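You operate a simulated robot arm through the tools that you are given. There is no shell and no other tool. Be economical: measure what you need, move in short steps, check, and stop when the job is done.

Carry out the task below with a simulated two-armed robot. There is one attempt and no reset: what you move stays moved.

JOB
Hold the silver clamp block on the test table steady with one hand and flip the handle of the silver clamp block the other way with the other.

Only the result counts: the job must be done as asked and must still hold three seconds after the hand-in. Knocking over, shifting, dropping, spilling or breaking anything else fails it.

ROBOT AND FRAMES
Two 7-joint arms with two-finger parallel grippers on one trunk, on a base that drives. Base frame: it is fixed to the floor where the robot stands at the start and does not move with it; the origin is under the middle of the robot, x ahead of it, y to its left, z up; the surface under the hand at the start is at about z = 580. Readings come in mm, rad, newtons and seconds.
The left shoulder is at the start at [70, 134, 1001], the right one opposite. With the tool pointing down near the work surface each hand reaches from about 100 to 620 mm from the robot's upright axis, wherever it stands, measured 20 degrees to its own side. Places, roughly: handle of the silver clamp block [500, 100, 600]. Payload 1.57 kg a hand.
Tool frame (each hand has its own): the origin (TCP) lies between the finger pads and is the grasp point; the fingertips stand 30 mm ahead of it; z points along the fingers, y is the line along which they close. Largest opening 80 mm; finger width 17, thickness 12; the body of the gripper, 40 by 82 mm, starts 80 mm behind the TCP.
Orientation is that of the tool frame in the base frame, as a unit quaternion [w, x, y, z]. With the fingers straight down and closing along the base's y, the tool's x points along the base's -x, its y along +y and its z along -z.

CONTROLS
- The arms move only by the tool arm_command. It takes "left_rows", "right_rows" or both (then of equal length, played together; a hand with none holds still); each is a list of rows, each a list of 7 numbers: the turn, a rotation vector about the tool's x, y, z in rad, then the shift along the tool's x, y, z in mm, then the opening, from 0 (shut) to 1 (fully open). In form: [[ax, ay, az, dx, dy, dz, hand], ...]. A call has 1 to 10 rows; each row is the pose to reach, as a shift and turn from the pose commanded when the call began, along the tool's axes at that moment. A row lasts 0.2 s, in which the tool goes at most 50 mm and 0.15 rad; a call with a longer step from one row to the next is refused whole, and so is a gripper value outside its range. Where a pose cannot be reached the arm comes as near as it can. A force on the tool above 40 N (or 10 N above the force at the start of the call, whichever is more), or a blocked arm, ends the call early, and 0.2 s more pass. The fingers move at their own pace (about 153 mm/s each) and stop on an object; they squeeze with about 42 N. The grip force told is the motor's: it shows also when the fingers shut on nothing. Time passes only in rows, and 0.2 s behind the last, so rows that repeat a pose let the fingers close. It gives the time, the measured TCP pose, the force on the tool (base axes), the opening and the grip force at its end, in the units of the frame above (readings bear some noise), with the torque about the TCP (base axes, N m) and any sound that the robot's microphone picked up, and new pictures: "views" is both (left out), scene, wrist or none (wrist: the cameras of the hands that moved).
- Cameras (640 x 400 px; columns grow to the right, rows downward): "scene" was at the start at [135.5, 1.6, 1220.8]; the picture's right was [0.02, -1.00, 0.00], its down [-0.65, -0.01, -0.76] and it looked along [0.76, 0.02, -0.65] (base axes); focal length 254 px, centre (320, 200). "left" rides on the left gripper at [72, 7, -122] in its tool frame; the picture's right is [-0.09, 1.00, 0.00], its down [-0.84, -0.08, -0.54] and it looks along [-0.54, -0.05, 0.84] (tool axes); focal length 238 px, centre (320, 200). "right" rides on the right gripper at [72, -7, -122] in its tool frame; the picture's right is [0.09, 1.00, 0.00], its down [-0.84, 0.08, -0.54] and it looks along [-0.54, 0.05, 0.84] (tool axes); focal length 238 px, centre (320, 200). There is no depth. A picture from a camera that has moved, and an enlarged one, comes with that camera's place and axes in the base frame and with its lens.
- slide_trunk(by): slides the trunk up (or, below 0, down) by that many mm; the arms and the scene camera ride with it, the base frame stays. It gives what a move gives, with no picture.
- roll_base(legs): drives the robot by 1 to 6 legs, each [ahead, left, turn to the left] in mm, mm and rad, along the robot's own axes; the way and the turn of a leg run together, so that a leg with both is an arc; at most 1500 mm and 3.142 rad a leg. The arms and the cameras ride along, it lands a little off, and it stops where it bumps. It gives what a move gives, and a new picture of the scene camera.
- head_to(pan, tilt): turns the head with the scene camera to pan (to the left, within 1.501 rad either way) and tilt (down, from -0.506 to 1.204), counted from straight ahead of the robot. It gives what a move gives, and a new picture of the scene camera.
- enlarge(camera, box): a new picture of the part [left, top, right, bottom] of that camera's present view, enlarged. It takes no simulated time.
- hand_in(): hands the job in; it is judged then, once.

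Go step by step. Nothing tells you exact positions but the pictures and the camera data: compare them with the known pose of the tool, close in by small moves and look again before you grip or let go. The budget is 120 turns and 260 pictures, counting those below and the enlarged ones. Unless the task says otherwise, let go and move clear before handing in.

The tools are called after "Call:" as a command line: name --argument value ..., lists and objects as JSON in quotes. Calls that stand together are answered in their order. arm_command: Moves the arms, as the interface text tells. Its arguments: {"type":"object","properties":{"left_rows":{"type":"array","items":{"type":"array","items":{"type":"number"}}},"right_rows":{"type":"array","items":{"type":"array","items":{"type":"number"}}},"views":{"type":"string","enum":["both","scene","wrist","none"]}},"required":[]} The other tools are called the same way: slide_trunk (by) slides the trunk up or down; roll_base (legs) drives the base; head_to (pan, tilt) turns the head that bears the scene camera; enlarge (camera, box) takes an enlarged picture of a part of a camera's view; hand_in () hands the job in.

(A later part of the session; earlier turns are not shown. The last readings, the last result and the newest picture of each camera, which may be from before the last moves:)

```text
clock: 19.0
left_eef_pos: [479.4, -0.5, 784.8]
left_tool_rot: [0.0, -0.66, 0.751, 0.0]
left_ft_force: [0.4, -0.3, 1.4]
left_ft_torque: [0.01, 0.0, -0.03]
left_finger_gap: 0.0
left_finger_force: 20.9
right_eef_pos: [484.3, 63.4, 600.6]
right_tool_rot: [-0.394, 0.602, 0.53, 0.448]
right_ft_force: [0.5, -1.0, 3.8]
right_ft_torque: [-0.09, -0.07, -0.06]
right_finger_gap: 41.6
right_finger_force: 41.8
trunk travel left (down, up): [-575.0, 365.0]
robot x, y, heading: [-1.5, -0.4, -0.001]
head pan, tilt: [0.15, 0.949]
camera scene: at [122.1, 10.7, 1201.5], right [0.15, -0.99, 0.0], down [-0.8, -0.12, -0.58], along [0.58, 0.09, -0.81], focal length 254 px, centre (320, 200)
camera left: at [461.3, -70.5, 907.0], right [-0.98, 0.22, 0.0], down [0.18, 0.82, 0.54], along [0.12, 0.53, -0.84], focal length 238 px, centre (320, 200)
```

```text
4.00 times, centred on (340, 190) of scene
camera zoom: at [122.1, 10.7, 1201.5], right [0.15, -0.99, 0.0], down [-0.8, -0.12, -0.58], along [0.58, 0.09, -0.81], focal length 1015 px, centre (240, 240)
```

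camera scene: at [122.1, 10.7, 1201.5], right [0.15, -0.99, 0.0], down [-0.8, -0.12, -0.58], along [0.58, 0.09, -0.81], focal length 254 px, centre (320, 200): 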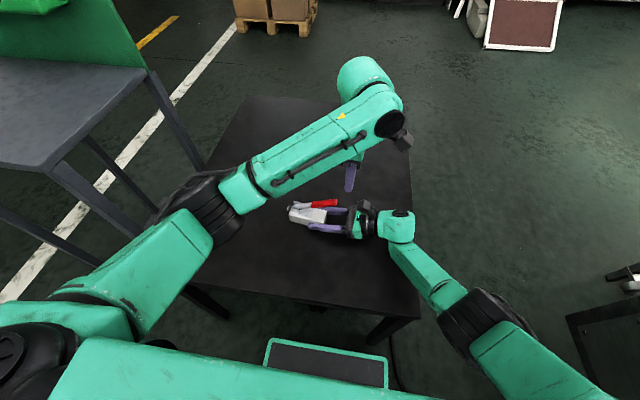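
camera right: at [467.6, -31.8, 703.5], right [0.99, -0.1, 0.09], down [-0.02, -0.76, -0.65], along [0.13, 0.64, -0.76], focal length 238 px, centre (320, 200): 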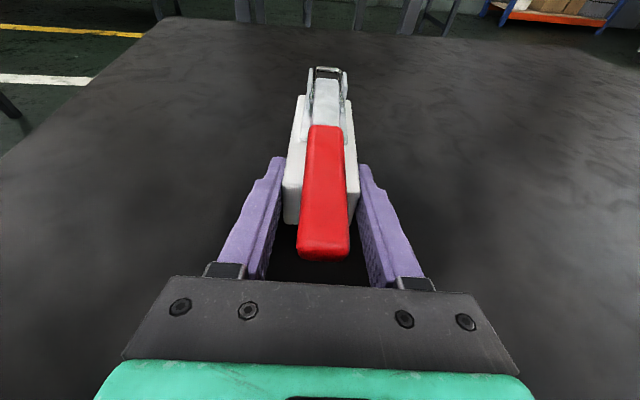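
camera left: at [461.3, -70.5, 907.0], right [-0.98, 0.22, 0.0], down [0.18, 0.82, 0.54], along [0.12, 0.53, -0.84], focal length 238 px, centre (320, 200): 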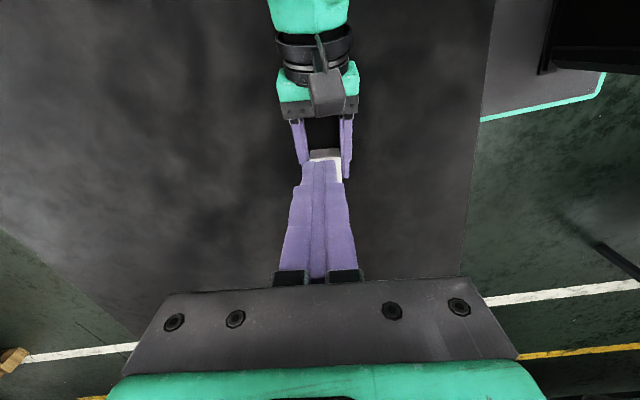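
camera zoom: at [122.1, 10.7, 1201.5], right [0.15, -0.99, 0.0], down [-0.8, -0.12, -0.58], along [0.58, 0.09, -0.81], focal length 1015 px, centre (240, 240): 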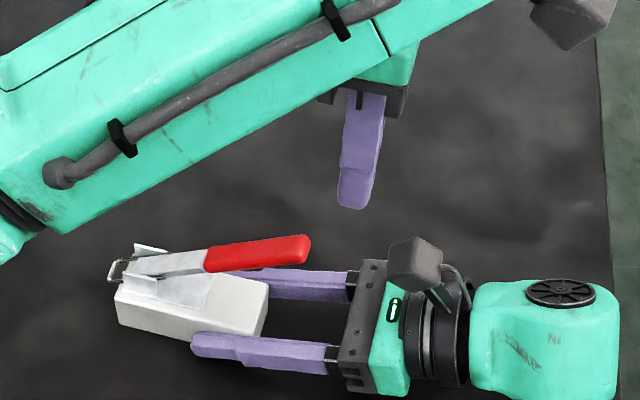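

The finger is on the -y side of the handle tip with room to the right hand's camera. I descend so the fingertips are below the handle tip.

Call:
arm_command --left_rows '[[0, 0, 0, -4, 0, 25, 0], [0, 0, 0, -4, 0, 50, 0], [0, 0, 0, -4, 0, 72, 0], [0, 0, 0, -4, 0, 72, 0]]' --views "wrist"

Call:
enlarge --camera "scene" --box '[260, 140, 420, 240]'

Call:
enlarge --camera "right" --box '[120, 0, 520, 250]'

```text
clock: 20.0
left_eef_pos: [477.6, 4.5, 712.1]
left_tool_rot: [0.001, -0.66, 0.752, 0.0]
left_ft_force: [0.5, -0.9, 1.1]
left_ft_torque: [0.03, 0.01, 0.05]
left_finger_gap: 0.1
left_finger_force: 21.4
right_eef_pos: [484.2, 63.8, 600.2]
right_tool_rot: [-0.395, 0.602, 0.53, 0.449]
right_ft_force: [-1.9, -0.2, 2.6]
right_ft_torque: [-0.15, 0.01, 0.01]
right_finger_gap: 41.7
right_finger_force: 42.1
trunk travel left (down, up): [-575.0, 365.0]
robot x, y, heading: [0.1, -2.0, -0.003]
head pan, tilt: [0.15, 0.949]
camera left: at [461.6, -65.8, 834.6], right [-0.98, 0.22, 0.0], down [0.18, 0.82, 0.54], along [0.12, 0.53, -0.84], focal length 238 px, centre (320, 200)
```

left: 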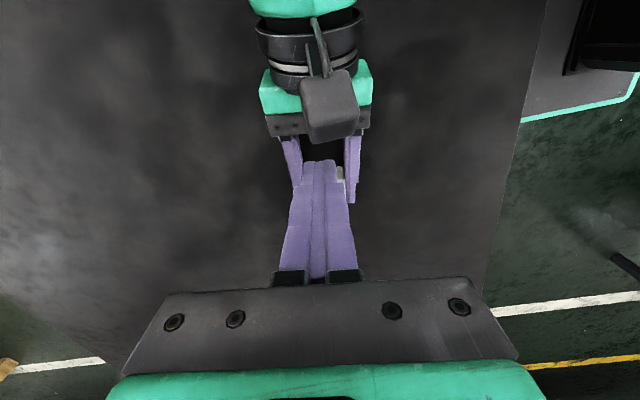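

```text
4.00 times, centred on (340, 190) of scene
camera zoom: at [122.2, 10.6, 1201.5], right [0.15, -0.99, 0.0], down [-0.8, -0.12, -0.58], along [0.58, 0.09, -0.81], focal length 1015 px, centre (240, 240)
```

zoom: 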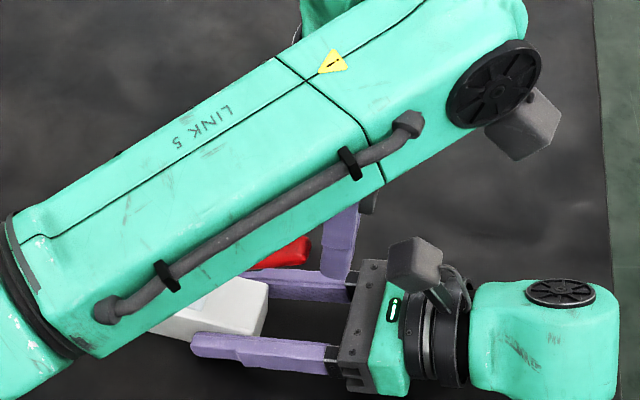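

```text
1.60 times, centred on (320, 125) of right
camera zoom: at [467.2, -31.8, 703.4], right [0.99, -0.1, 0.09], down [-0.02, -0.76, -0.65], along [0.13, 0.64, -0.76], focal length 381 px, centre (320, 320)
```

zoom: 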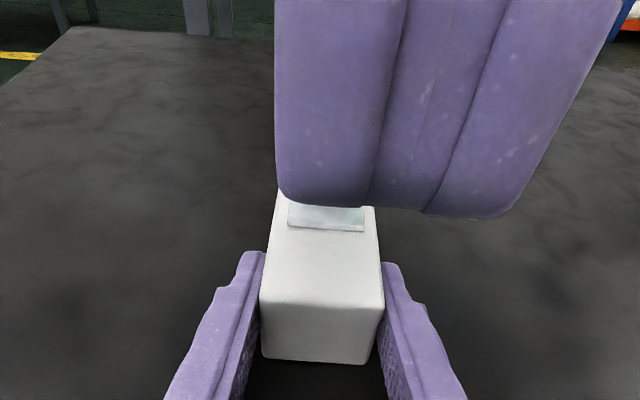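

The finger is positioned behind the handle. I push it toward +y.

Call:
arm_command --left_rows '[[0, 0, 0, -12, 0, 0, 0], [0, 0, 0, -24, 0, 0, 0], [0, 0, 0, -36, 0, 0, 0], [0, 0, 0, -48, 0, 0, 0], [0, 0, 0, -60, 0, 0, 0], [0, 0, 0, -72, 0, 0, 0]]'

Call:
enlarge --camera "right" --box '[120, 0, 520, 250]'

Call:
enlarge --camera "scene" --box '[260, 140, 420, 240]'

```text
clock: 20.9
left_eef_pos: [482.7, 40.2, 716.9]
left_tool_rot: [-0.002, -0.657, 0.754, -0.008]
left_ft_force: [-2.2, -4.7, 6.4]
left_ft_torque: [0.04, 0.03, 0.0]
left_finger_gap: 0.0
left_finger_force: 21.5
right_eef_pos: [486.1, 64.1, 603.7]
right_tool_rot: [-0.394, 0.601, 0.529, 0.45]
right_ft_force: [0.5, 2.2, 3.9]
right_ft_torque: [0.42, 0.05, 0.14]
right_finger_gap: 41.8
right_finger_force: 41.6
trunk travel left (down, up): [-575.0, 365.0]
robot x, y, heading: [1.5, -3.2, 0.002]
head pan, tilt: [0.15, 0.949]
stopped in row 4 (left hand): the force on the tool passed its limit at 45 N (the readings are from after the stop); the commanded pose is now the measured one
camera scene: at [121.4, 10.0, 1201.7], right [0.15, -0.99, 0.0], down [-0.8, -0.12, -0.58], along [0.58, 0.09, -0.81], focal length 254 px, centre (320, 200)
camera left: at [464.1, -28.4, 839.8], right [-0.97, 0.23, -0.01], down [0.19, 0.82, 0.53], along [0.13, 0.52, -0.85], focal length 238 px, centre (320, 200)
```

scene: 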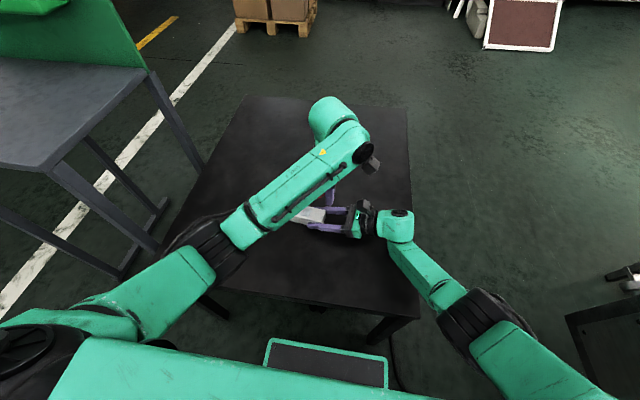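
left: 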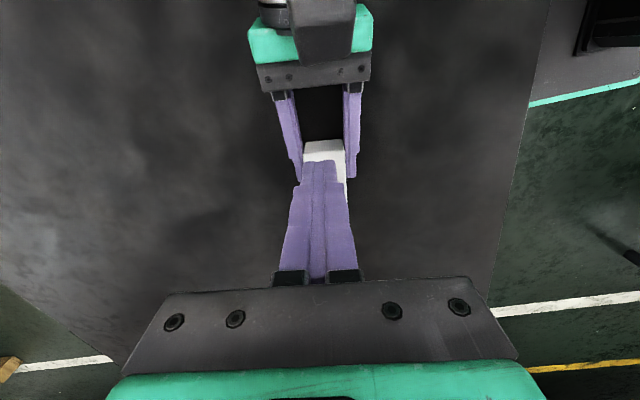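

```text
1.60 times, centred on (320, 125) of right
camera zoom: at [467.1, -31.1, 705.4], right [0.99, -0.1, 0.09], down [-0.02, -0.76, -0.65], along [0.14, 0.64, -0.75], focal length 381 px, centre (320, 320)
```

zoom: 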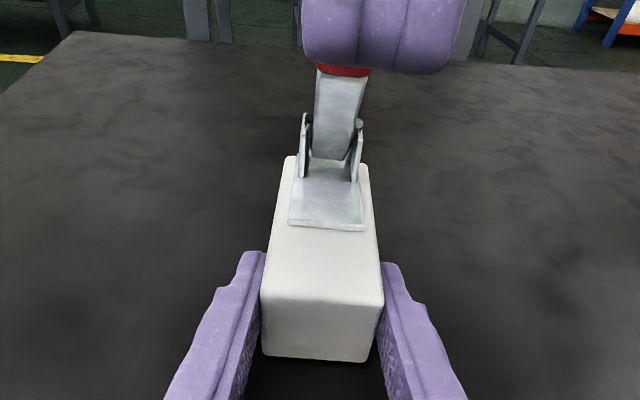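

```text
4.00 times, centred on (340, 190) of scene
camera zoom: at [121.4, 10.0, 1201.7], right [0.15, -0.99, 0.0], down [-0.8, -0.12, -0.58], along [0.58, 0.09, -0.81], focal length 1015 px, centre (240, 240)
```

zoom: 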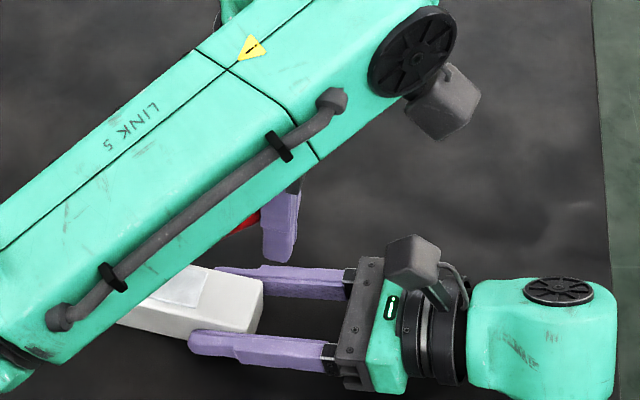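

The push wedged on a straight line, because the tip has to rise. The handle is at about 47–50°, so I'll now push along the arc, up and over.

Call:
arm_command --left_rows '[[0, 0, 0, -6, 0, -6, 0], [0, 0, 0, -13, 0, -11, 0], [0, 0, 0, -21, 0, -16, 0], [0, 0, 0, -29, 0, -20.5, 0], [0, 0, 0, -37, 0, -24, 0], [0, 0, 0, -47, 0, -28, 0], [0, 0, 0, -58, 0, -31, 0]]' --views "wrist"

Call:
enlarge --camera "right" --box '[120, 0, 520, 250]'

```text
clock: 22.5
left_eef_pos: [490.3, 98.2, 747.5]
left_tool_rot: [0.0, -0.656, 0.755, -0.007]
left_ft_force: [-1.6, -16.1, 0.0]
left_ft_torque: [0.11, 0.02, 0.03]
left_finger_gap: 0.0
left_finger_force: 21.5
right_eef_pos: [486.4, 62.7, 605.9]
right_tool_rot: [-0.394, 0.6, 0.528, 0.453]
right_ft_force: [2.2, 10.7, 23.6]
right_ft_torque: [-0.33, 0.17, -0.17]
right_finger_gap: 42.1
right_finger_force: 42.1
trunk travel left (down, up): [-575.0, 365.0]
robot x, y, heading: [-1.0, -0.4, 0.001]
head pan, tilt: [0.15, 0.949]
camera left: at [471.3, 28.9, 870.3], right [-0.97, 0.23, -0.01], down [0.19, 0.82, 0.53], along [0.13, 0.52, -0.84], focal length 238 px, centre (320, 200)
```

left: 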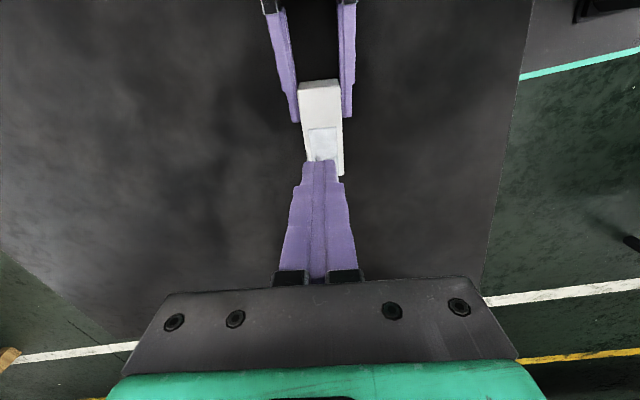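

```text
1.60 times, centred on (320, 125) of right
camera zoom: at [466.2, -31.9, 707.2], right [0.99, -0.1, 0.09], down [-0.02, -0.76, -0.65], along [0.14, 0.64, -0.75], focal length 381 px, centre (320, 320)
```

zoom: 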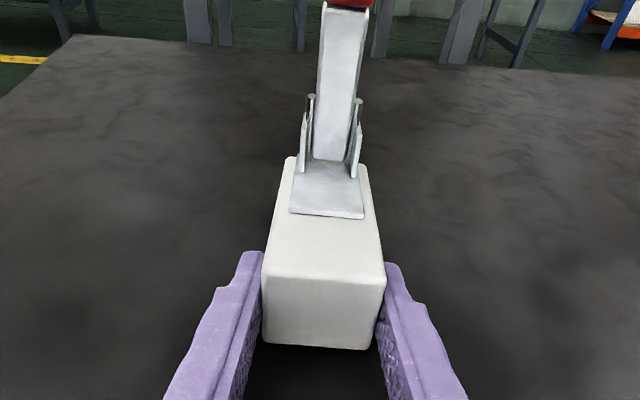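

The handle is at about 78°, with the right hand lifting slightly under load. I push past vertical slowly while pressing the right hand down a little.

Call:
arm_command --left_rows '[[0, 0, 0, -6, 0, -1.5, 0], [0, 0, 0, -12, 0, -2, 0], [0, 0, 0, -18, 0, -2.5, 0], [0, 0, 0, -24, 0, -2.5, 0], [0, 0, 0, -30, 0, -2.5, 0], [0, 0, 0, -36, 0, -2.5, 0], [0, 0, 0, -42, 0, -1, 0]]' --right_rows '[[0, 0, 0, -1, 0, 0.3, 0.3], [0, 0, 0, -2, 0, 0.6, 0.3], [0, 0, 0, -3, 0, 0.9, 0.3], [0, 0, 0, -3.5, 0, 1, 0.3], [0, 0, 0, -3.5, 0, 1, 0.3], [0, 0, 0, -3.5, 0, 1, 0.3], [0, 0, 0, -3.5, 0, 1, 0.3]]'

Call:
enlarge --camera "right" --box '[120, 0, 520, 250]'

```text
clock: 24.1
left_eef_pos: [496.6, 142.7, 753.5]
left_tool_rot: [0.005, -0.658, 0.753, -0.008]
left_ft_force: [-1.7, -0.7, 37.0]
left_ft_torque: [0.34, 0.0, 0.04]
left_finger_gap: 0.0
left_finger_force: 21.7
right_eef_pos: [481.8, 60.7, 597.6]
right_tool_rot: [-0.391, 0.604, 0.531, 0.448]
right_ft_force: [2.4, -1.0, 1.9]
right_ft_torque: [-0.08, 0.08, 0.21]
right_finger_gap: 21.0
right_finger_force: 0.1
trunk travel left (down, up): [-575.0, 365.0]
robot x, y, heading: [0.9, -1.1, 0.004]
head pan, tilt: [0.15, 0.949]
camera scene: at [116.7, 8.8, 1202.4], right [0.15, -0.99, 0.0], down [-0.8, -0.12, -0.59], along [0.58, 0.09, -0.81], focal length 254 px, centre (320, 200)
camera right: at [463.9, -33.6, 700.2], right [0.99, -0.1, 0.09], down [-0.02, -0.77, -0.64], along [0.14, 0.63, -0.76], focal length 238 px, centre (320, 200)
camera left: at [476.3, 73.4, 874.9], right [-0.97, 0.22, -0.02], down [0.18, 0.82, 0.54], along [0.14, 0.52, -0.84], focal length 238 px, centre (320, 200)
```

scene: 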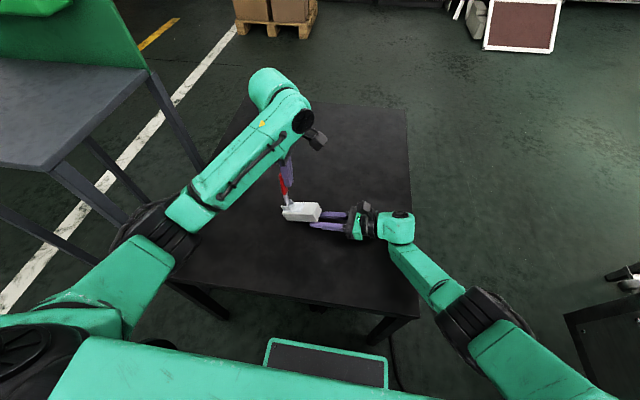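
right: 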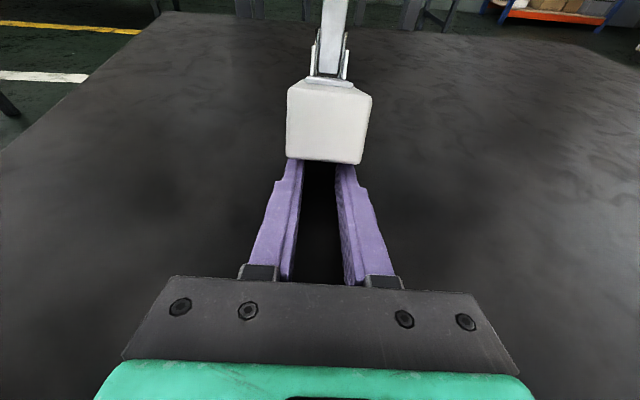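
left: 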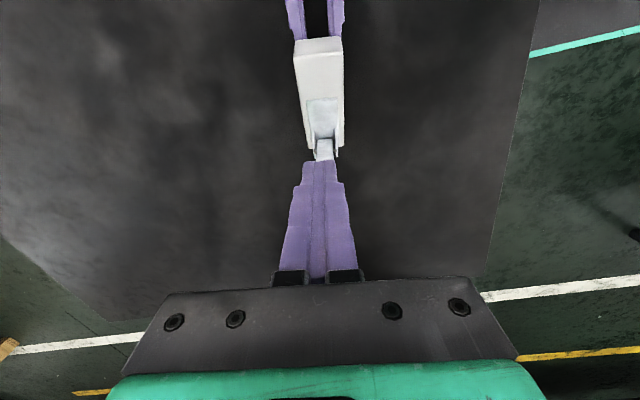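

```text
1.60 times, centred on (320, 125) of right
camera zoom: at [463.9, -33.6, 700.2], right [0.99, -0.1, 0.09], down [-0.02, -0.77, -0.64], along [0.14, 0.63, -0.76], focal length 381 px, centre (320, 320)
```

zoom: 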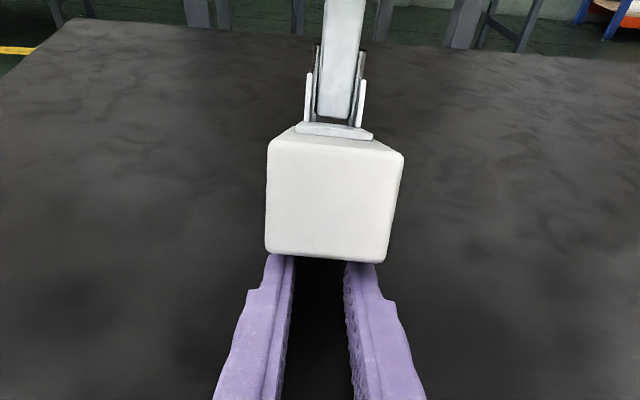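

The right grip slipped and the block is tipping up on its +y edge. I need a closer look before moving anything.

Call:
enlarge --camera "scene" --box '[240, 140, 368, 250]'

Call:
enlarge --camera "left" --box '[240, 0, 400, 200]'

```text
3.64 times, centred on (304, 195) of scene
camera zoom: at [116.7, 8.8, 1202.4], right [0.15, -0.99, 0.0], down [-0.8, -0.12, -0.59], along [0.58, 0.09, -0.81], focal length 923 px, centre (378, 218)
```

zoom: 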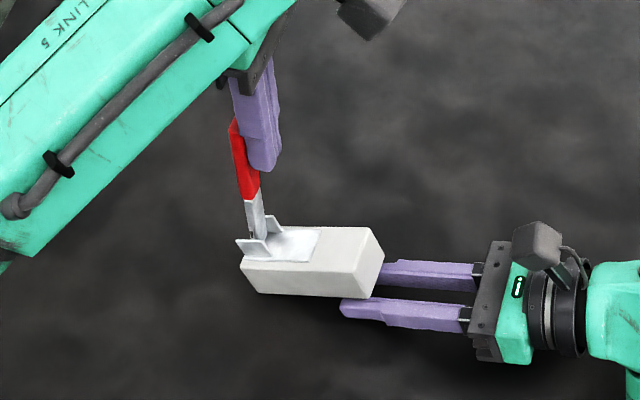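

```text
2.00 times, centred on (320, 100) of left
camera zoom: at [476.3, 73.4, 874.9], right [-0.97, 0.22, -0.02], down [0.18, 0.82, 0.54], along [0.14, 0.52, -0.84], focal length 477 px, centre (320, 400)
```

zoom: 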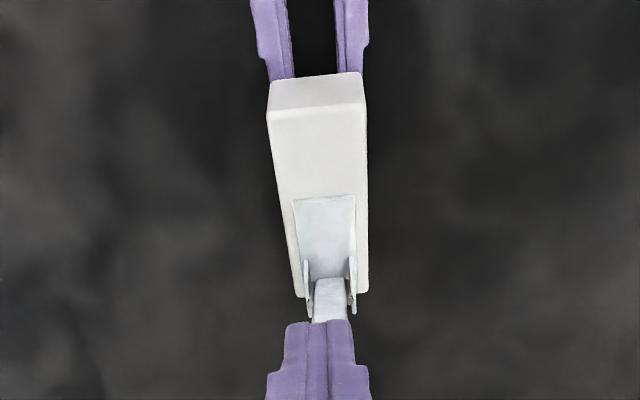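

The block is tilted about 17° on its +y edge, resting on the right fingertips, with the handle about 75° relative to the block. I'll open the right fingers wide so the block can settle between them, keeping the left still.

Call:
arm_command --right_rows '[[0, 0, 0, 0, 0, 0, 0.5], [0, 0, 0, 0, 0, 0, 0.8], [0, 0, 0, 0, 0, 0, 1], [0, 0, 0, 0, 0, 0, 1]]' --views "both"

Call:
enlarge --camera "scene" --box '[240, 140, 368, 250]'

```text
clock: 25.1
left_eef_pos: [494.0, 140.1, 752.0]
left_tool_rot: [0.004, -0.656, 0.755, -0.009]
left_ft_force: [-0.5, -2.3, 45.4]
left_ft_torque: [0.43, -0.06, -0.02]
left_finger_gap: 0.2
left_finger_force: 21.2
right_eef_pos: [481.9, 61.9, 601.0]
right_tool_rot: [-0.393, 0.601, 0.53, 0.452]
right_ft_force: [0.5, 0.0, -0.2]
right_ft_torque: [0.01, 0.01, -0.04]
right_finger_gap: 80.3
right_finger_force: 0.1
trunk travel left (down, up): [-575.0, 365.0]
robot x, y, heading: [0.9, 6.3, 0.001]
head pan, tilt: [0.15, 0.949]
camera scene: at [115.8, 7.9, 1202.4], right [0.15, -0.99, 0.0], down [-0.8, -0.12, -0.59], along [0.58, 0.09, -0.81], focal length 254 px, centre (320, 200)
camera right: at [463.8, -32.5, 703.0], right [0.99, -0.1, 0.09], down [-0.02, -0.76, -0.65], along [0.14, 0.64, -0.76], focal length 238 px, centre (320, 200)
```

scene: 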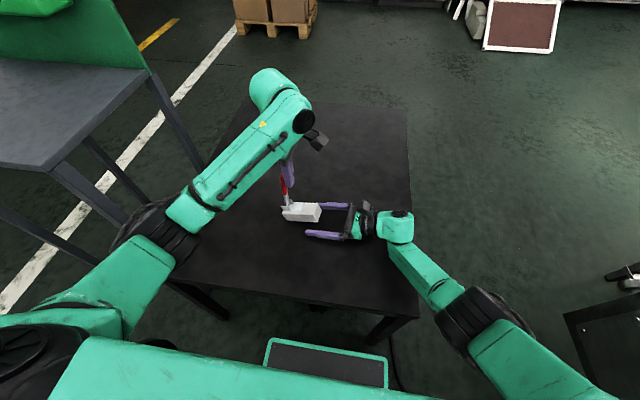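
right: 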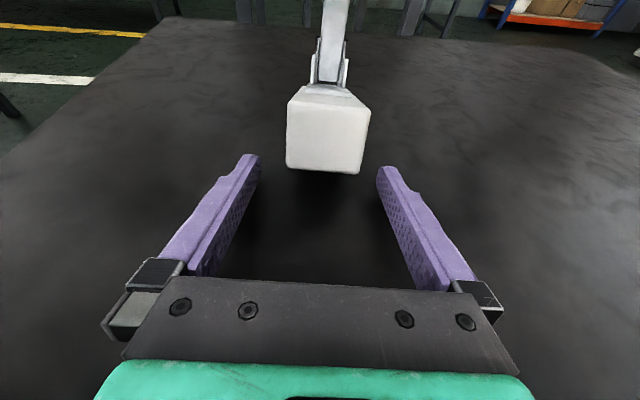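

```text
3.64 times, centred on (304, 195) of scene
camera zoom: at [115.8, 7.9, 1202.4], right [0.15, -0.99, 0.0], down [-0.8, -0.12, -0.59], along [0.58, 0.09, -0.81], focal length 923 px, centre (378, 218)
```

zoom: 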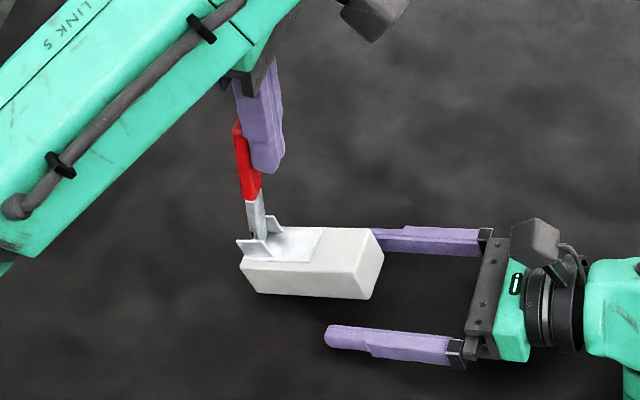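

The left hand alone keeps the block tilted now. I ease the left up slowly to let it down.

Call:
arm_command --left_rows '[[0, 0, 0, 1, 0, -2, 0], [0, 0, 0, 3, 0, -4, 0], [0, 0, 0, 5, 0, -6, 0], [0, 0, 0, 8, 0, -8, 0], [0, 0, 0, 11, 0, -10, 0], [0, 0, 0, 14, 0, -11, 0], [0, 0, 0, 18, 0, -12, 0]]' --views "scene"

Call:
enlarge --camera "scene" --box '[240, 140, 368, 250]'

Call:
enlarge --camera "right" --box '[120, 0, 520, 250]'

```text
clock: 26.7
left_eef_pos: [494.7, 124.5, 759.3]
left_tool_rot: [-0.001, -0.656, 0.754, -0.006]
left_ft_force: [0.3, -1.3, 0.0]
left_ft_torque: [0.01, 0.01, -0.01]
left_finger_gap: 0.0
left_finger_force: 20.9
right_eef_pos: [485.2, 64.8, 596.6]
right_tool_rot: [-0.394, 0.603, 0.529, 0.449]
right_ft_force: [0.2, 0.0, 0.0]
right_ft_torque: [-0.02, -0.01, -0.01]
right_finger_gap: 80.1
right_finger_force: 0.0
trunk travel left (down, up): [-575.0, 365.0]
robot x, y, heading: [1.0, -1.0, -0.0]
head pan, tilt: [0.15, 0.949]
camera scene: at [122.8, 10.4, 1201.4], right [0.15, -0.99, 0.0], down [-0.8, -0.12, -0.58], along [0.58, 0.09, -0.81], focal length 254 px, centre (320, 200)
```

scene: 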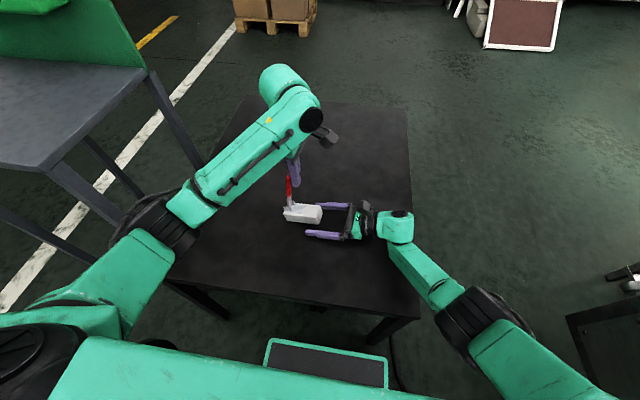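

```text
3.64 times, centred on (304, 195) of scene
camera zoom: at [122.8, 10.4, 1201.4], right [0.15, -0.99, 0.0], down [-0.8, -0.12, -0.58], along [0.58, 0.09, -0.81], focal length 923 px, centre (378, 218)
```

zoom: 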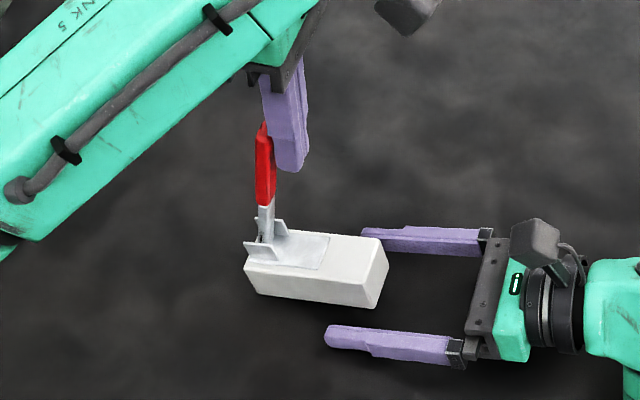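

```text
1.60 times, centred on (320, 125) of right
camera zoom: at [467.6, -31.2, 699.9], right [0.99, -0.1, 0.09], down [-0.02, -0.76, -0.65], along [0.13, 0.64, -0.76], focal length 381 px, centre (320, 320)
```

zoom: 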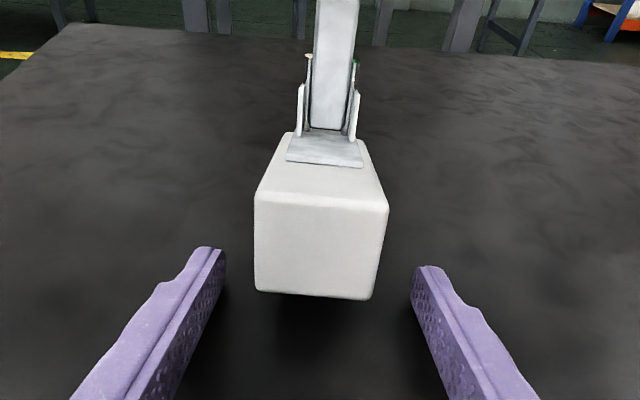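

The block is still leaning on the left finger (about 12°), since it's very light. I keep backing the left off toward -y.

Call:
arm_command --left_rows '[[0, 0, 0, 6, 0, -3, 0], [0, 0, 0, 12, 0, -4, 0], [0, 0, 0, 18, 0, -4, 0], [0, 0, 0, 24, 0, -4, 0], [0, 0, 0, 30, 0, -4, 0], [0, 0, 0, 36, 0, -4, 0]]' --views "scene"

Call:
enlarge --camera "scene" --box '[240, 140, 368, 250]'

Call:
enlarge --camera "right" --box '[120, 0, 520, 250]'

```text
clock: 28.1
left_eef_pos: [489.4, 86.7, 763.0]
left_tool_rot: [-0.002, -0.657, 0.754, -0.006]
left_ft_force: [0.0, -0.7, -0.1]
left_ft_torque: [0.01, 0.03, -0.02]
left_finger_gap: 0.2
left_finger_force: 21.3
right_eef_pos: [485.3, 63.8, 597.6]
right_tool_rot: [-0.394, 0.603, 0.528, 0.45]
right_ft_force: [-0.4, 0.3, -0.5]
right_ft_torque: [0.03, -0.01, 0.03]
right_finger_gap: 80.1
right_finger_force: 0.0
trunk travel left (down, up): [-575.0, 365.0]
robot x, y, heading: [-0.3, 0.6, -0.0]
head pan, tilt: [0.15, 0.949]
camera scene: at [122.7, 10.3, 1201.5], right [0.15, -0.99, 0.0], down [-0.8, -0.12, -0.58], along [0.58, 0.09, -0.81], focal length 254 px, centre (320, 200)
```

scene: 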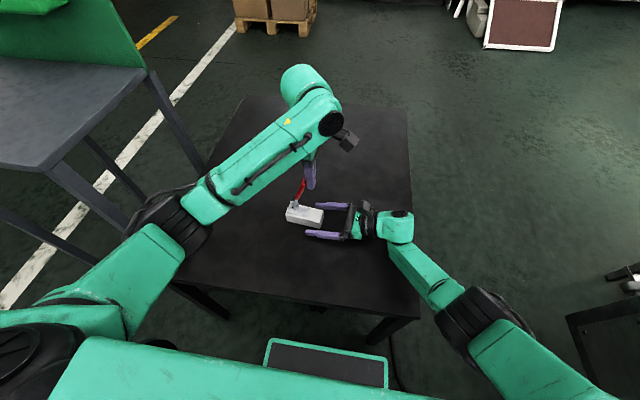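

```text
3.64 times, centred on (304, 195) of scene
camera zoom: at [122.7, 10.3, 1201.5], right [0.15, -0.99, 0.0], down [-0.8, -0.12, -0.58], along [0.58, 0.09, -0.81], focal length 923 px, centre (378, 218)
```

zoom: 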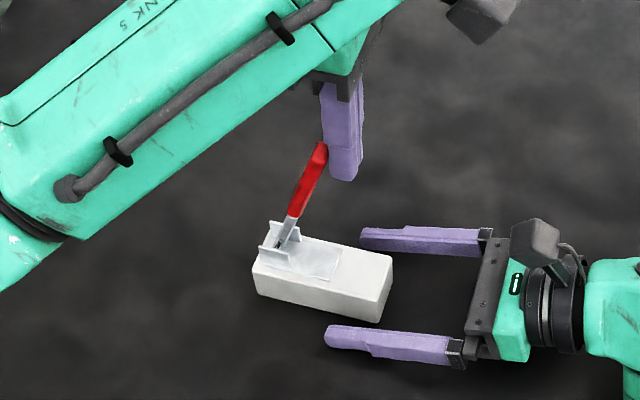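

```text
1.60 times, centred on (320, 125) of right
camera zoom: at [467.6, -31.3, 700.0], right [0.99, -0.1, 0.09], down [-0.02, -0.76, -0.65], along [0.13, 0.64, -0.76], focal length 381 px, centre (320, 320)
```

zoom: 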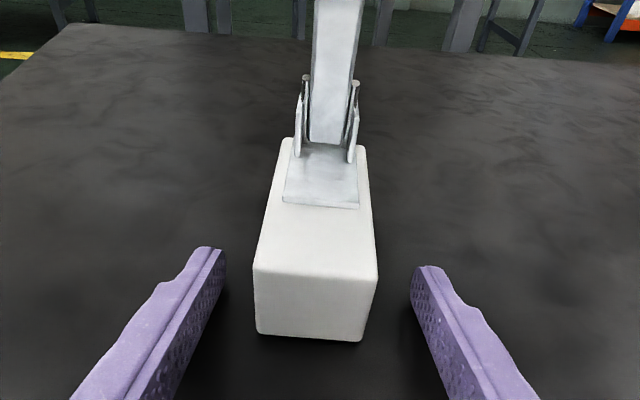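

The block is flat again, about 9 mm further +y (end at y≈61), with the handle at about 73°. Because the block is so light, pressing down on its -y end will hold better than a side grip, so I raise the right hand and close its fingers.

Call:
arm_command --right_rows '[[0, 0, 0, 25, 0, -8, 1], [0, 0, 0, 50, -1, -18, 1], [0, 0, 0, 62.8, -2, -34.6, 1], [0, 0, 0, 62.8, -2, -34.6, 0.4], [0, 0, 0, 62.8, -2, -34.6, 0], [0, 0, 0, 62.8, -2, -34.6, 0]]' --views "wrist"

Call:
enlarge --camera "scene" --box '[240, 140, 400, 250]'

```text
clock: 29.5
left_eef_pos: [489.5, 87.9, 763.7]
left_tool_rot: [-0.002, -0.657, 0.754, -0.007]
left_ft_force: [-0.5, -0.6, 0.1]
left_ft_torque: [-0.03, 0.01, 0.0]
left_finger_gap: 0.2
left_finger_force: 21.5
right_eef_pos: [480.9, 49.2, 666.8]
right_tool_rot: [-0.393, 0.603, 0.529, 0.449]
right_ft_force: [0.3, -0.4, -0.9]
right_ft_torque: [-0.02, -0.02, 0.01]
right_finger_gap: 0.2
right_finger_force: 21.0
trunk travel left (down, up): [-575.0, 365.0]
robot x, y, heading: [-1.5, -1.6, 0.002]
head pan, tilt: [0.15, 0.949]
camera right: at [463.9, -46.1, 770.5], right [0.99, -0.1, 0.09], down [-0.02, -0.76, -0.65], along [0.13, 0.64, -0.76], focal length 238 px, centre (320, 200)
```

right: 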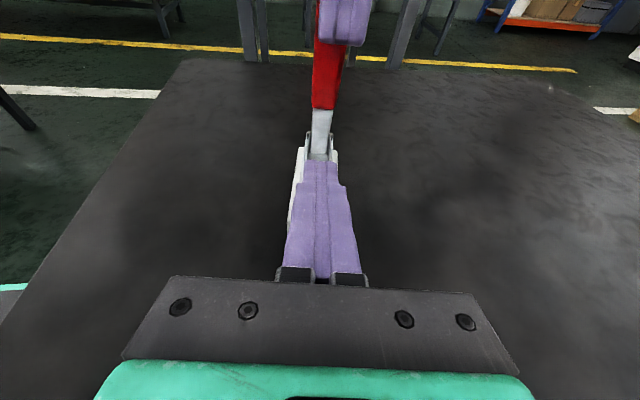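

```text
3.64 times, centred on (320, 195) of scene
camera zoom: at [122.7, 10.4, 1201.5], right [0.15, -0.99, 0.0], down [-0.8, -0.12, -0.58], along [0.58, 0.09, -0.81], focal length 923 px, centre (320, 218)
```

zoom: 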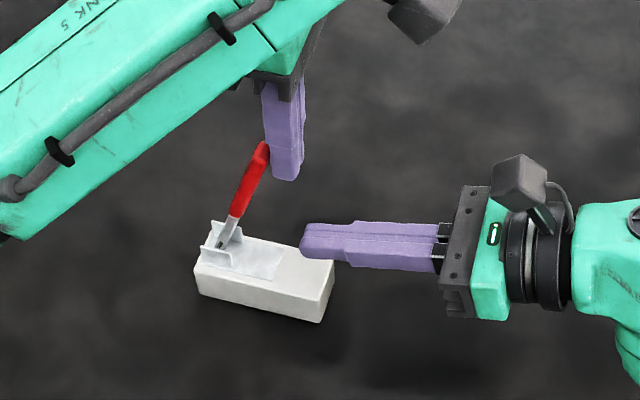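

I lower the closed right fingers onto the block's -y end and press gently.

Call:
arm_command --right_rows '[[0, 0, 0, -14.4, -2, 4.2, 0], [0, 0, 0, -26, -2, 7.7, 0], [0, 0, 0, -32, -2, 9.5, 0], [0, 0, 0, -36, -2, 10.7, 0], [0, 0, 0, -38.5, -2, 11.4, 0]]' --views "wrist"

Call:
enlarge --camera "scene" --box '[240, 140, 400, 250]'

```text
clock: 30.7
left_eef_pos: [487.8, 85.0, 765.7]
left_tool_rot: [0.0, -0.656, 0.754, -0.007]
left_ft_force: [0.0, -7.3, -2.5]
left_ft_torque: [-0.17, -0.02, 0.01]
left_finger_gap: 0.0
left_finger_force: 21.8
right_eef_pos: [479.5, 49.8, 630.4]
right_tool_rot: [-0.394, 0.6, 0.528, 0.454]
right_ft_force: [1.5, 2.1, 22.5]
right_ft_torque: [0.59, -0.1, 0.03]
right_finger_gap: 0.0
right_finger_force: 21.3
trunk travel left (down, up): [-575.0, 365.0]
robot x, y, heading: [1.4, 0.5, -0.003]
head pan, tilt: [0.15, 0.949]
camera right: at [460.6, -46.6, 734.0], right [0.99, -0.1, 0.09], down [-0.02, -0.76, -0.65], along [0.14, 0.65, -0.75], focal length 238 px, centre (320, 200)
```

right: 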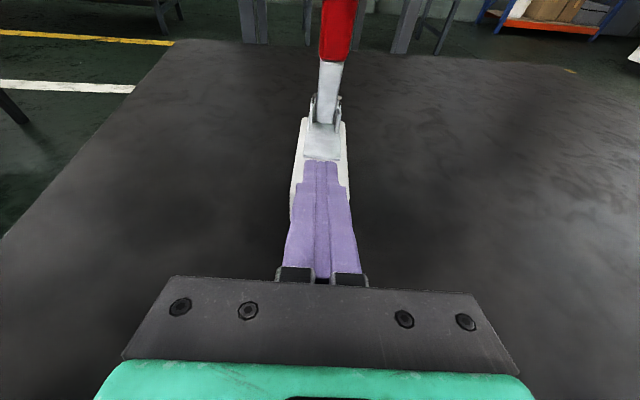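

```text
3.64 times, centred on (320, 195) of scene
camera zoom: at [120.0, 9.0, 1202.2], right [0.15, -0.99, 0.0], down [-0.8, -0.12, -0.58], along [0.58, 0.09, -0.81], focal length 923 px, centre (320, 218)
```

zoom: 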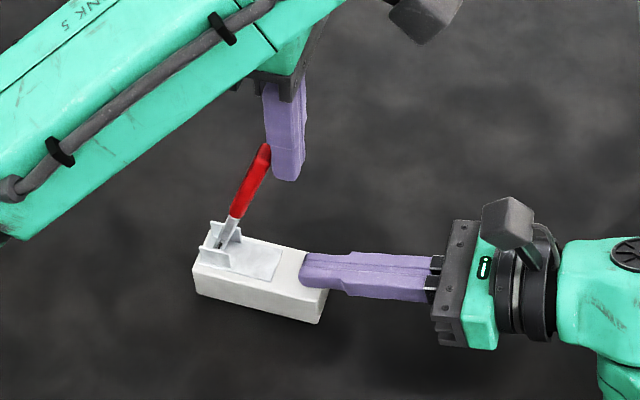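

Holding with about 22 N on the block. Now I push the handle tip slowly past vertical with the left.

Call:
arm_command --left_rows '[[0, 0, 0, -5, 0, -1.5, 0], [0, 0, 0, -10, 0, -3, 0], [0, 0, 0, -15, 0, -4, 0], [0, 0, 0, -20, 0, -4.5, 0], [0, 0, 0, -25, 0, -5, 0], [0, 0, 0, -30, 0, -5, 0]]' --views "none"

Call:
enlarge --camera "scene" --box '[240, 140, 400, 250]'

Call:
enlarge --camera "right" --box '[220, 0, 420, 250]'

```text
clock: 31.4
left_eef_pos: [490.8, 96.0, 765.7]
left_tool_rot: [-0.003, -0.654, 0.757, -0.008]
left_ft_force: [-0.3, -5.3, 1.3]
left_ft_torque: [-0.07, 0.08, 0.01]
left_finger_gap: 0.0
left_finger_force: 21.6
right_eef_pos: [480.9, 51.5, 636.1]
right_tool_rot: [-0.398, 0.597, 0.526, 0.456]
right_ft_force: [-0.2, 1.6, 7.7]
right_ft_torque: [0.22, 0.02, 0.07]
right_finger_gap: 0.0
right_finger_force: 21.6
trunk travel left (down, up): [-575.0, 365.0]
robot x, y, heading: [3.1, -1.3, -0.008]
head pan, tilt: [0.15, 0.949]
stopped in row 3 (right hand): the force on the tool passed its limit at 41 N (the readings are from after the stop); the commanded pose is now the measured one
```

```text
3.64 times, centred on (320, 195) of scene
camera zoom: at [122.9, 10.5, 1201.1], right [0.15, -0.99, 0.0], down [-0.8, -0.12, -0.58], along [0.58, 0.09, -0.81], focal length 923 px, centre (320, 218)
```

zoom: 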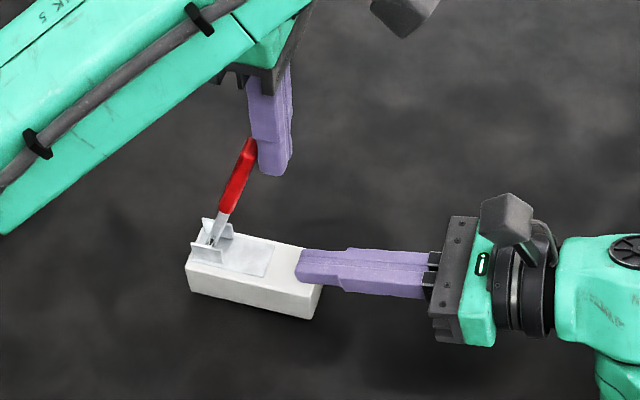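

```text
1.60 times, centred on (320, 125) of right
camera zoom: at [462.6, -44.5, 735.3], right [0.99, -0.1, 0.09], down [-0.01, -0.75, -0.66], along [0.14, 0.65, -0.74], focal length 381 px, centre (320, 320)
```

zoom: 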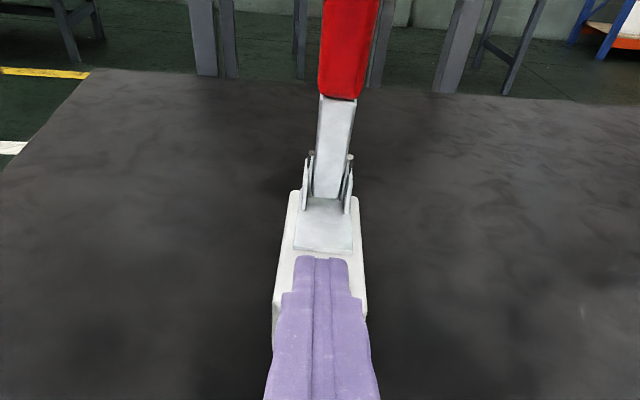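

The right hand hit its force limit with little handle rotation, so the handle may be at its stop. I back the left hand off to look at the actual angle.

Call:
arm_command --left_rows '[[0, 0, 0, 12, 0, -5, 0], [0, 0, 0, 25, 0, -30, 0], [0, 0, 0, 25, 0, -75, 0], [0, 0, 0, 25, -30, -110, 0], [0, 0, 0, 25, -70, -130, 0]]' --views "scene"

Call:
enlarge --camera "scene" --box '[250, 150, 370, 235]'

Call:
enlarge --camera "right" --box '[260, 0, 380, 180]'

Call:
enlarge --camera "left" --box '[200, 0, 440, 170]'

```text
clock: 32.6
left_eef_pos: [554.7, 61.3, 897.7]
left_tool_rot: [-0.002, -0.654, 0.756, -0.007]
left_ft_force: [-0.1, -0.7, -0.4]
left_ft_torque: [0.01, -0.01, -0.02]
left_finger_gap: 0.1
left_finger_force: 21.1
right_eef_pos: [480.8, 50.0, 632.7]
right_tool_rot: [-0.398, 0.598, 0.527, 0.455]
right_ft_force: [0.5, -0.4, -0.7]
right_ft_torque: [0.0, 0.0, 0.0]
right_finger_gap: 0.0
right_finger_force: 21.2
trunk travel left (down, up): [-575.0, 365.0]
robot x, y, heading: [1.9, -2.2, 0.003]
head pan, tilt: [0.15, 0.949]
camera scene: at [123.4, 8.9, 1201.4], right [0.15, -0.99, 0.0], down [-0.8, -0.12, -0.58], along [0.58, 0.09, -0.81], focal length 254 px, centre (320, 200)
```

scene: 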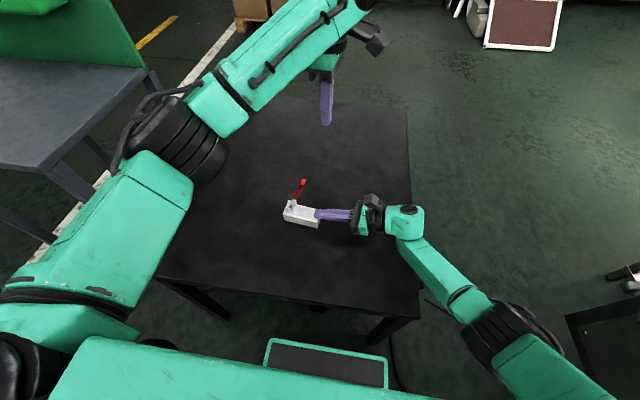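

```text
4.71 times, centred on (310, 192) of scene
camera zoom: at [123.4, 8.9, 1201.4], right [0.15, -0.99, 0.0], down [-0.8, -0.12, -0.58], along [0.58, 0.09, -0.81], focal length 1194 px, centre (367, 235)
```

zoom: 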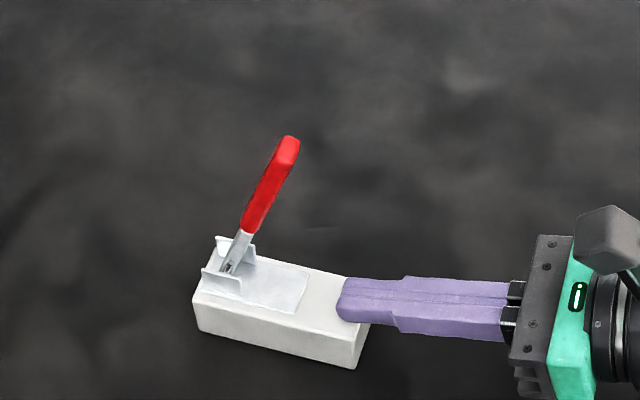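

```text
2.22 times, centred on (320, 90) of right
camera zoom: at [462.7, -45.8, 734.0], right [0.99, -0.1, 0.09], down [-0.02, -0.75, -0.66], along [0.14, 0.65, -0.75], focal length 530 px, centre (320, 444)
```

zoom: 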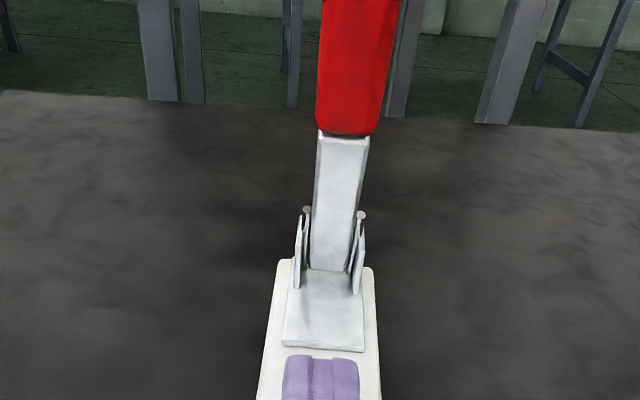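

```text
2.35 times, centred on (320, 85) of left
camera zoom: at [536.6, -7.6, 1020.4], right [-0.97, 0.23, -0.01], down [0.19, 0.82, 0.53], along [0.13, 0.52, -0.85], focal length 561 px, centre (320, 471)
```

zoom: 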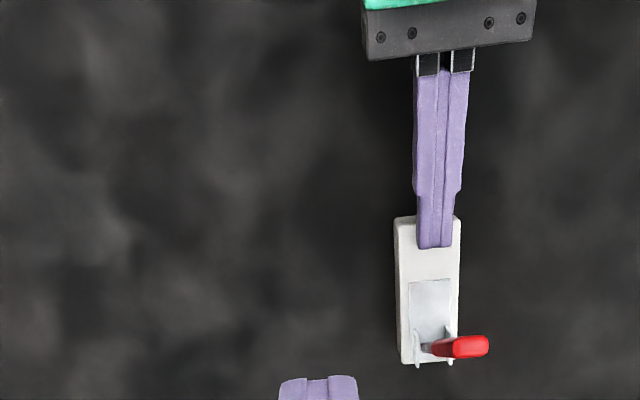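

The handle stands free at about 71°. The first lift shows the hinge friction is tiny, so the strong resistance means it's at its end stop. The block has slid about 17 mm toward +y, so I'll regrip it with the right hand, put it back, and seat the handle gently against the stop.

Call:
arm_command --right_rows '[[0, 0, 0, 17, 0, -5, 0], [0, 0, 0, 33.6, 0, -10, 0.5], [0, 0, 0, 33.6, 0, -10, 1], [0, 0, 0, 33.6, 0, -10, 1], [0, 0, 0, 38, 4, 5, 1], [0, 0, 0, 42.5, 8.7, 20, 1], [0, 0, 0, 42.5, 8.7, 20, 1]]' --views "wrist"

Call:
enlarge --camera "scene" --box '[250, 150, 410, 250]'

```text
clock: 34.2
left_eef_pos: [555.6, 61.8, 897.4]
left_tool_rot: [-0.002, -0.656, 0.755, -0.008]
left_ft_force: [0.6, 0.1, 0.1]
left_ft_torque: [0.02, 0.02, -0.01]
left_finger_gap: 0.1
left_finger_force: 21.3
right_eef_pos: [492.5, 81.1, 666.6]
right_tool_rot: [-0.398, 0.598, 0.527, 0.454]
right_ft_force: [-0.5, 0.3, -0.2]
right_ft_torque: [0.0, 0.03, 0.03]
right_finger_gap: 79.9
right_finger_force: 0.1
trunk travel left (down, up): [-575.0, 365.0]
robot x, y, heading: [1.8, -0.2, -0.0]
head pan, tilt: [0.15, 0.949]
camera right: at [474.4, -15.6, 768.6], right [0.99, -0.1, 0.09], down [-0.02, -0.75, -0.66], along [0.14, 0.65, -0.75], focal length 238 px, centre (320, 200)
```

right: 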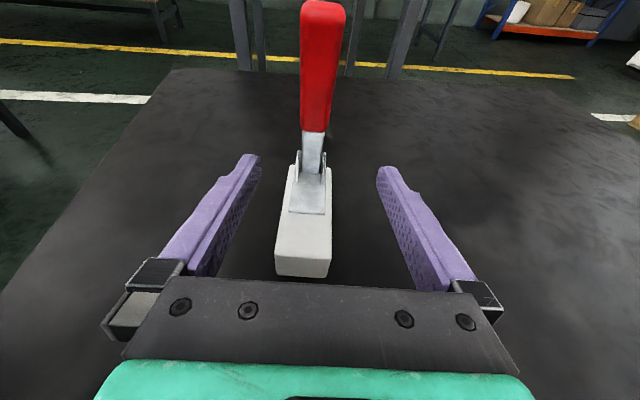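

```text
4.00 times, centred on (330, 200) of scene
camera zoom: at [122.7, 10.2, 1201.5], right [0.15, -0.99, 0.0], down [-0.8, -0.12, -0.58], along [0.58, 0.09, -0.81], focal length 1015 px, centre (280, 200)
```

zoom: 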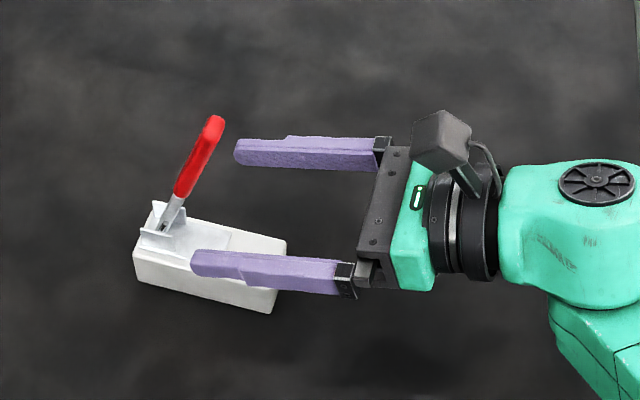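

I shift 5 mm to centre, lower astride the block, and stop there before closing.

Call:
arm_command --right_rows '[[0, 0, 0, -15, -5, 4, 1], [0, 0, 0, -31, -5, 8.7, 1], [0, 0, 0, -47, -5, 13, 1], [0, 0, 0, -62, -5, 17.4, 1], [0, 0, 0, -62, -5, 17.4, 1]]' --views "wrist"

```text
clock: 35.4
left_eef_pos: [555.4, 62.5, 898.4]
left_tool_rot: [-0.003, -0.656, 0.755, -0.008]
left_ft_force: [-0.7, 0.4, 0.5]
left_ft_torque: [-0.01, -0.01, -0.02]
left_finger_gap: 0.0
left_finger_force: 21.2
right_eef_pos: [490.2, 81.2, 604.0]
right_tool_rot: [-0.397, 0.598, 0.528, 0.454]
right_ft_force: [0.2, 0.9, -0.2]
right_ft_torque: [0.01, 0.0, 0.02]
right_finger_gap: 80.1
right_finger_force: 0.2
trunk travel left (down, up): [-575.0, 365.0]
robot x, y, heading: [-1.3, -0.8, -0.003]
head pan, tilt: [0.15, 0.949]
camera right: at [470.7, -15.8, 705.6], right [0.99, -0.1, 0.09], down [-0.02, -0.75, -0.66], along [0.14, 0.65, -0.75], focal length 238 px, centre (320, 200)
```

right: 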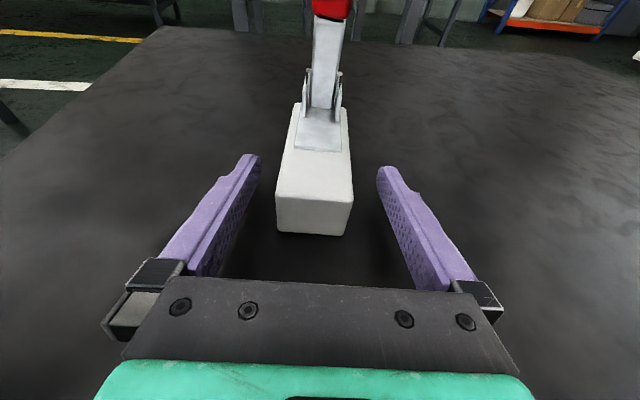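

Centred. I close and grip, then slide the block back about 14 mm to its original place.

Call:
arm_command --right_rows '[[0, 0, 0, 0, -1, 0, 0.65], [0, 0, 0, 0, -1, 0, 0.5], [0, 0, 0, 0, -1, 0, 0.3], [0, 0, 0, 0, -1, 0, 0.3], [0, 0, 0, -1, -1, -3.4, 0.3], [0, 0, 0, -1.9, -1, -6.8, 0.3], [0, 0, 0, -2.8, -1, -10.2, 0.3], [0, 0, 0, -3.8, -1, -13.6, 0.3], [0, 0, 0, -3.8, -1, -13.6, 0.3]]' --views "wrist"

Call:
enlarge --camera "scene" --box '[250, 150, 410, 250]'

```text
clock: 37.4
left_eef_pos: [554.2, 62.0, 897.0]
left_tool_rot: [-0.003, -0.656, 0.755, -0.007]
left_ft_force: [-0.3, -0.6, 0.3]
left_ft_torque: [0.04, -0.01, 0.02]
left_finger_gap: 0.1
left_finger_force: 21.4
right_eef_pos: [486.4, 66.6, 605.1]
right_tool_rot: [-0.397, 0.599, 0.527, 0.454]
right_ft_force: [0.3, 0.2, -0.1]
right_ft_torque: [0.03, 0.04, -0.01]
right_finger_gap: 41.6
right_finger_force: 41.9
trunk travel left (down, up): [-575.0, 365.0]
robot x, y, heading: [0.4, 1.3, 0.0]
head pan, tilt: [0.15, 0.949]
camera right: at [467.5, -29.6, 705.6], right [0.99, -0.1, 0.09], down [-0.02, -0.75, -0.66], along [0.14, 0.65, -0.75], focal length 238 px, centre (320, 200)
```

right: 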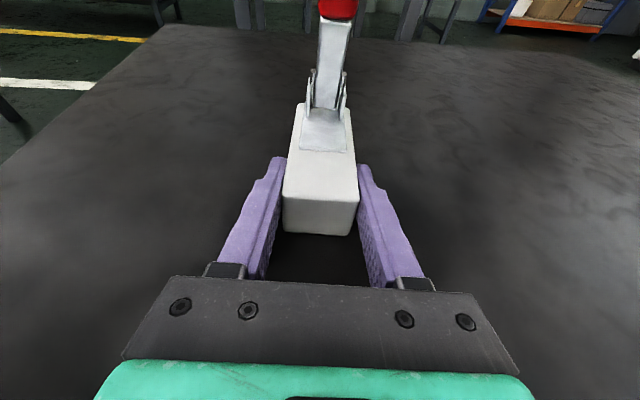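

```text
4.00 times, centred on (330, 200) of scene
camera zoom: at [123.0, 10.4, 1201.5], right [0.15, -0.99, 0.0], down [-0.8, -0.12, -0.58], along [0.58, 0.09, -0.81], focal length 1015 px, centre (280, 200)
```

zoom: 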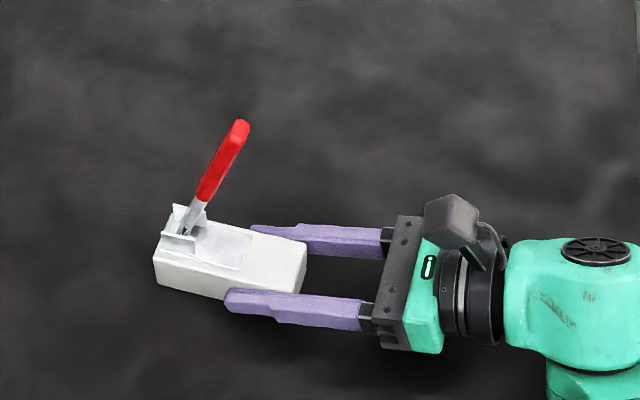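

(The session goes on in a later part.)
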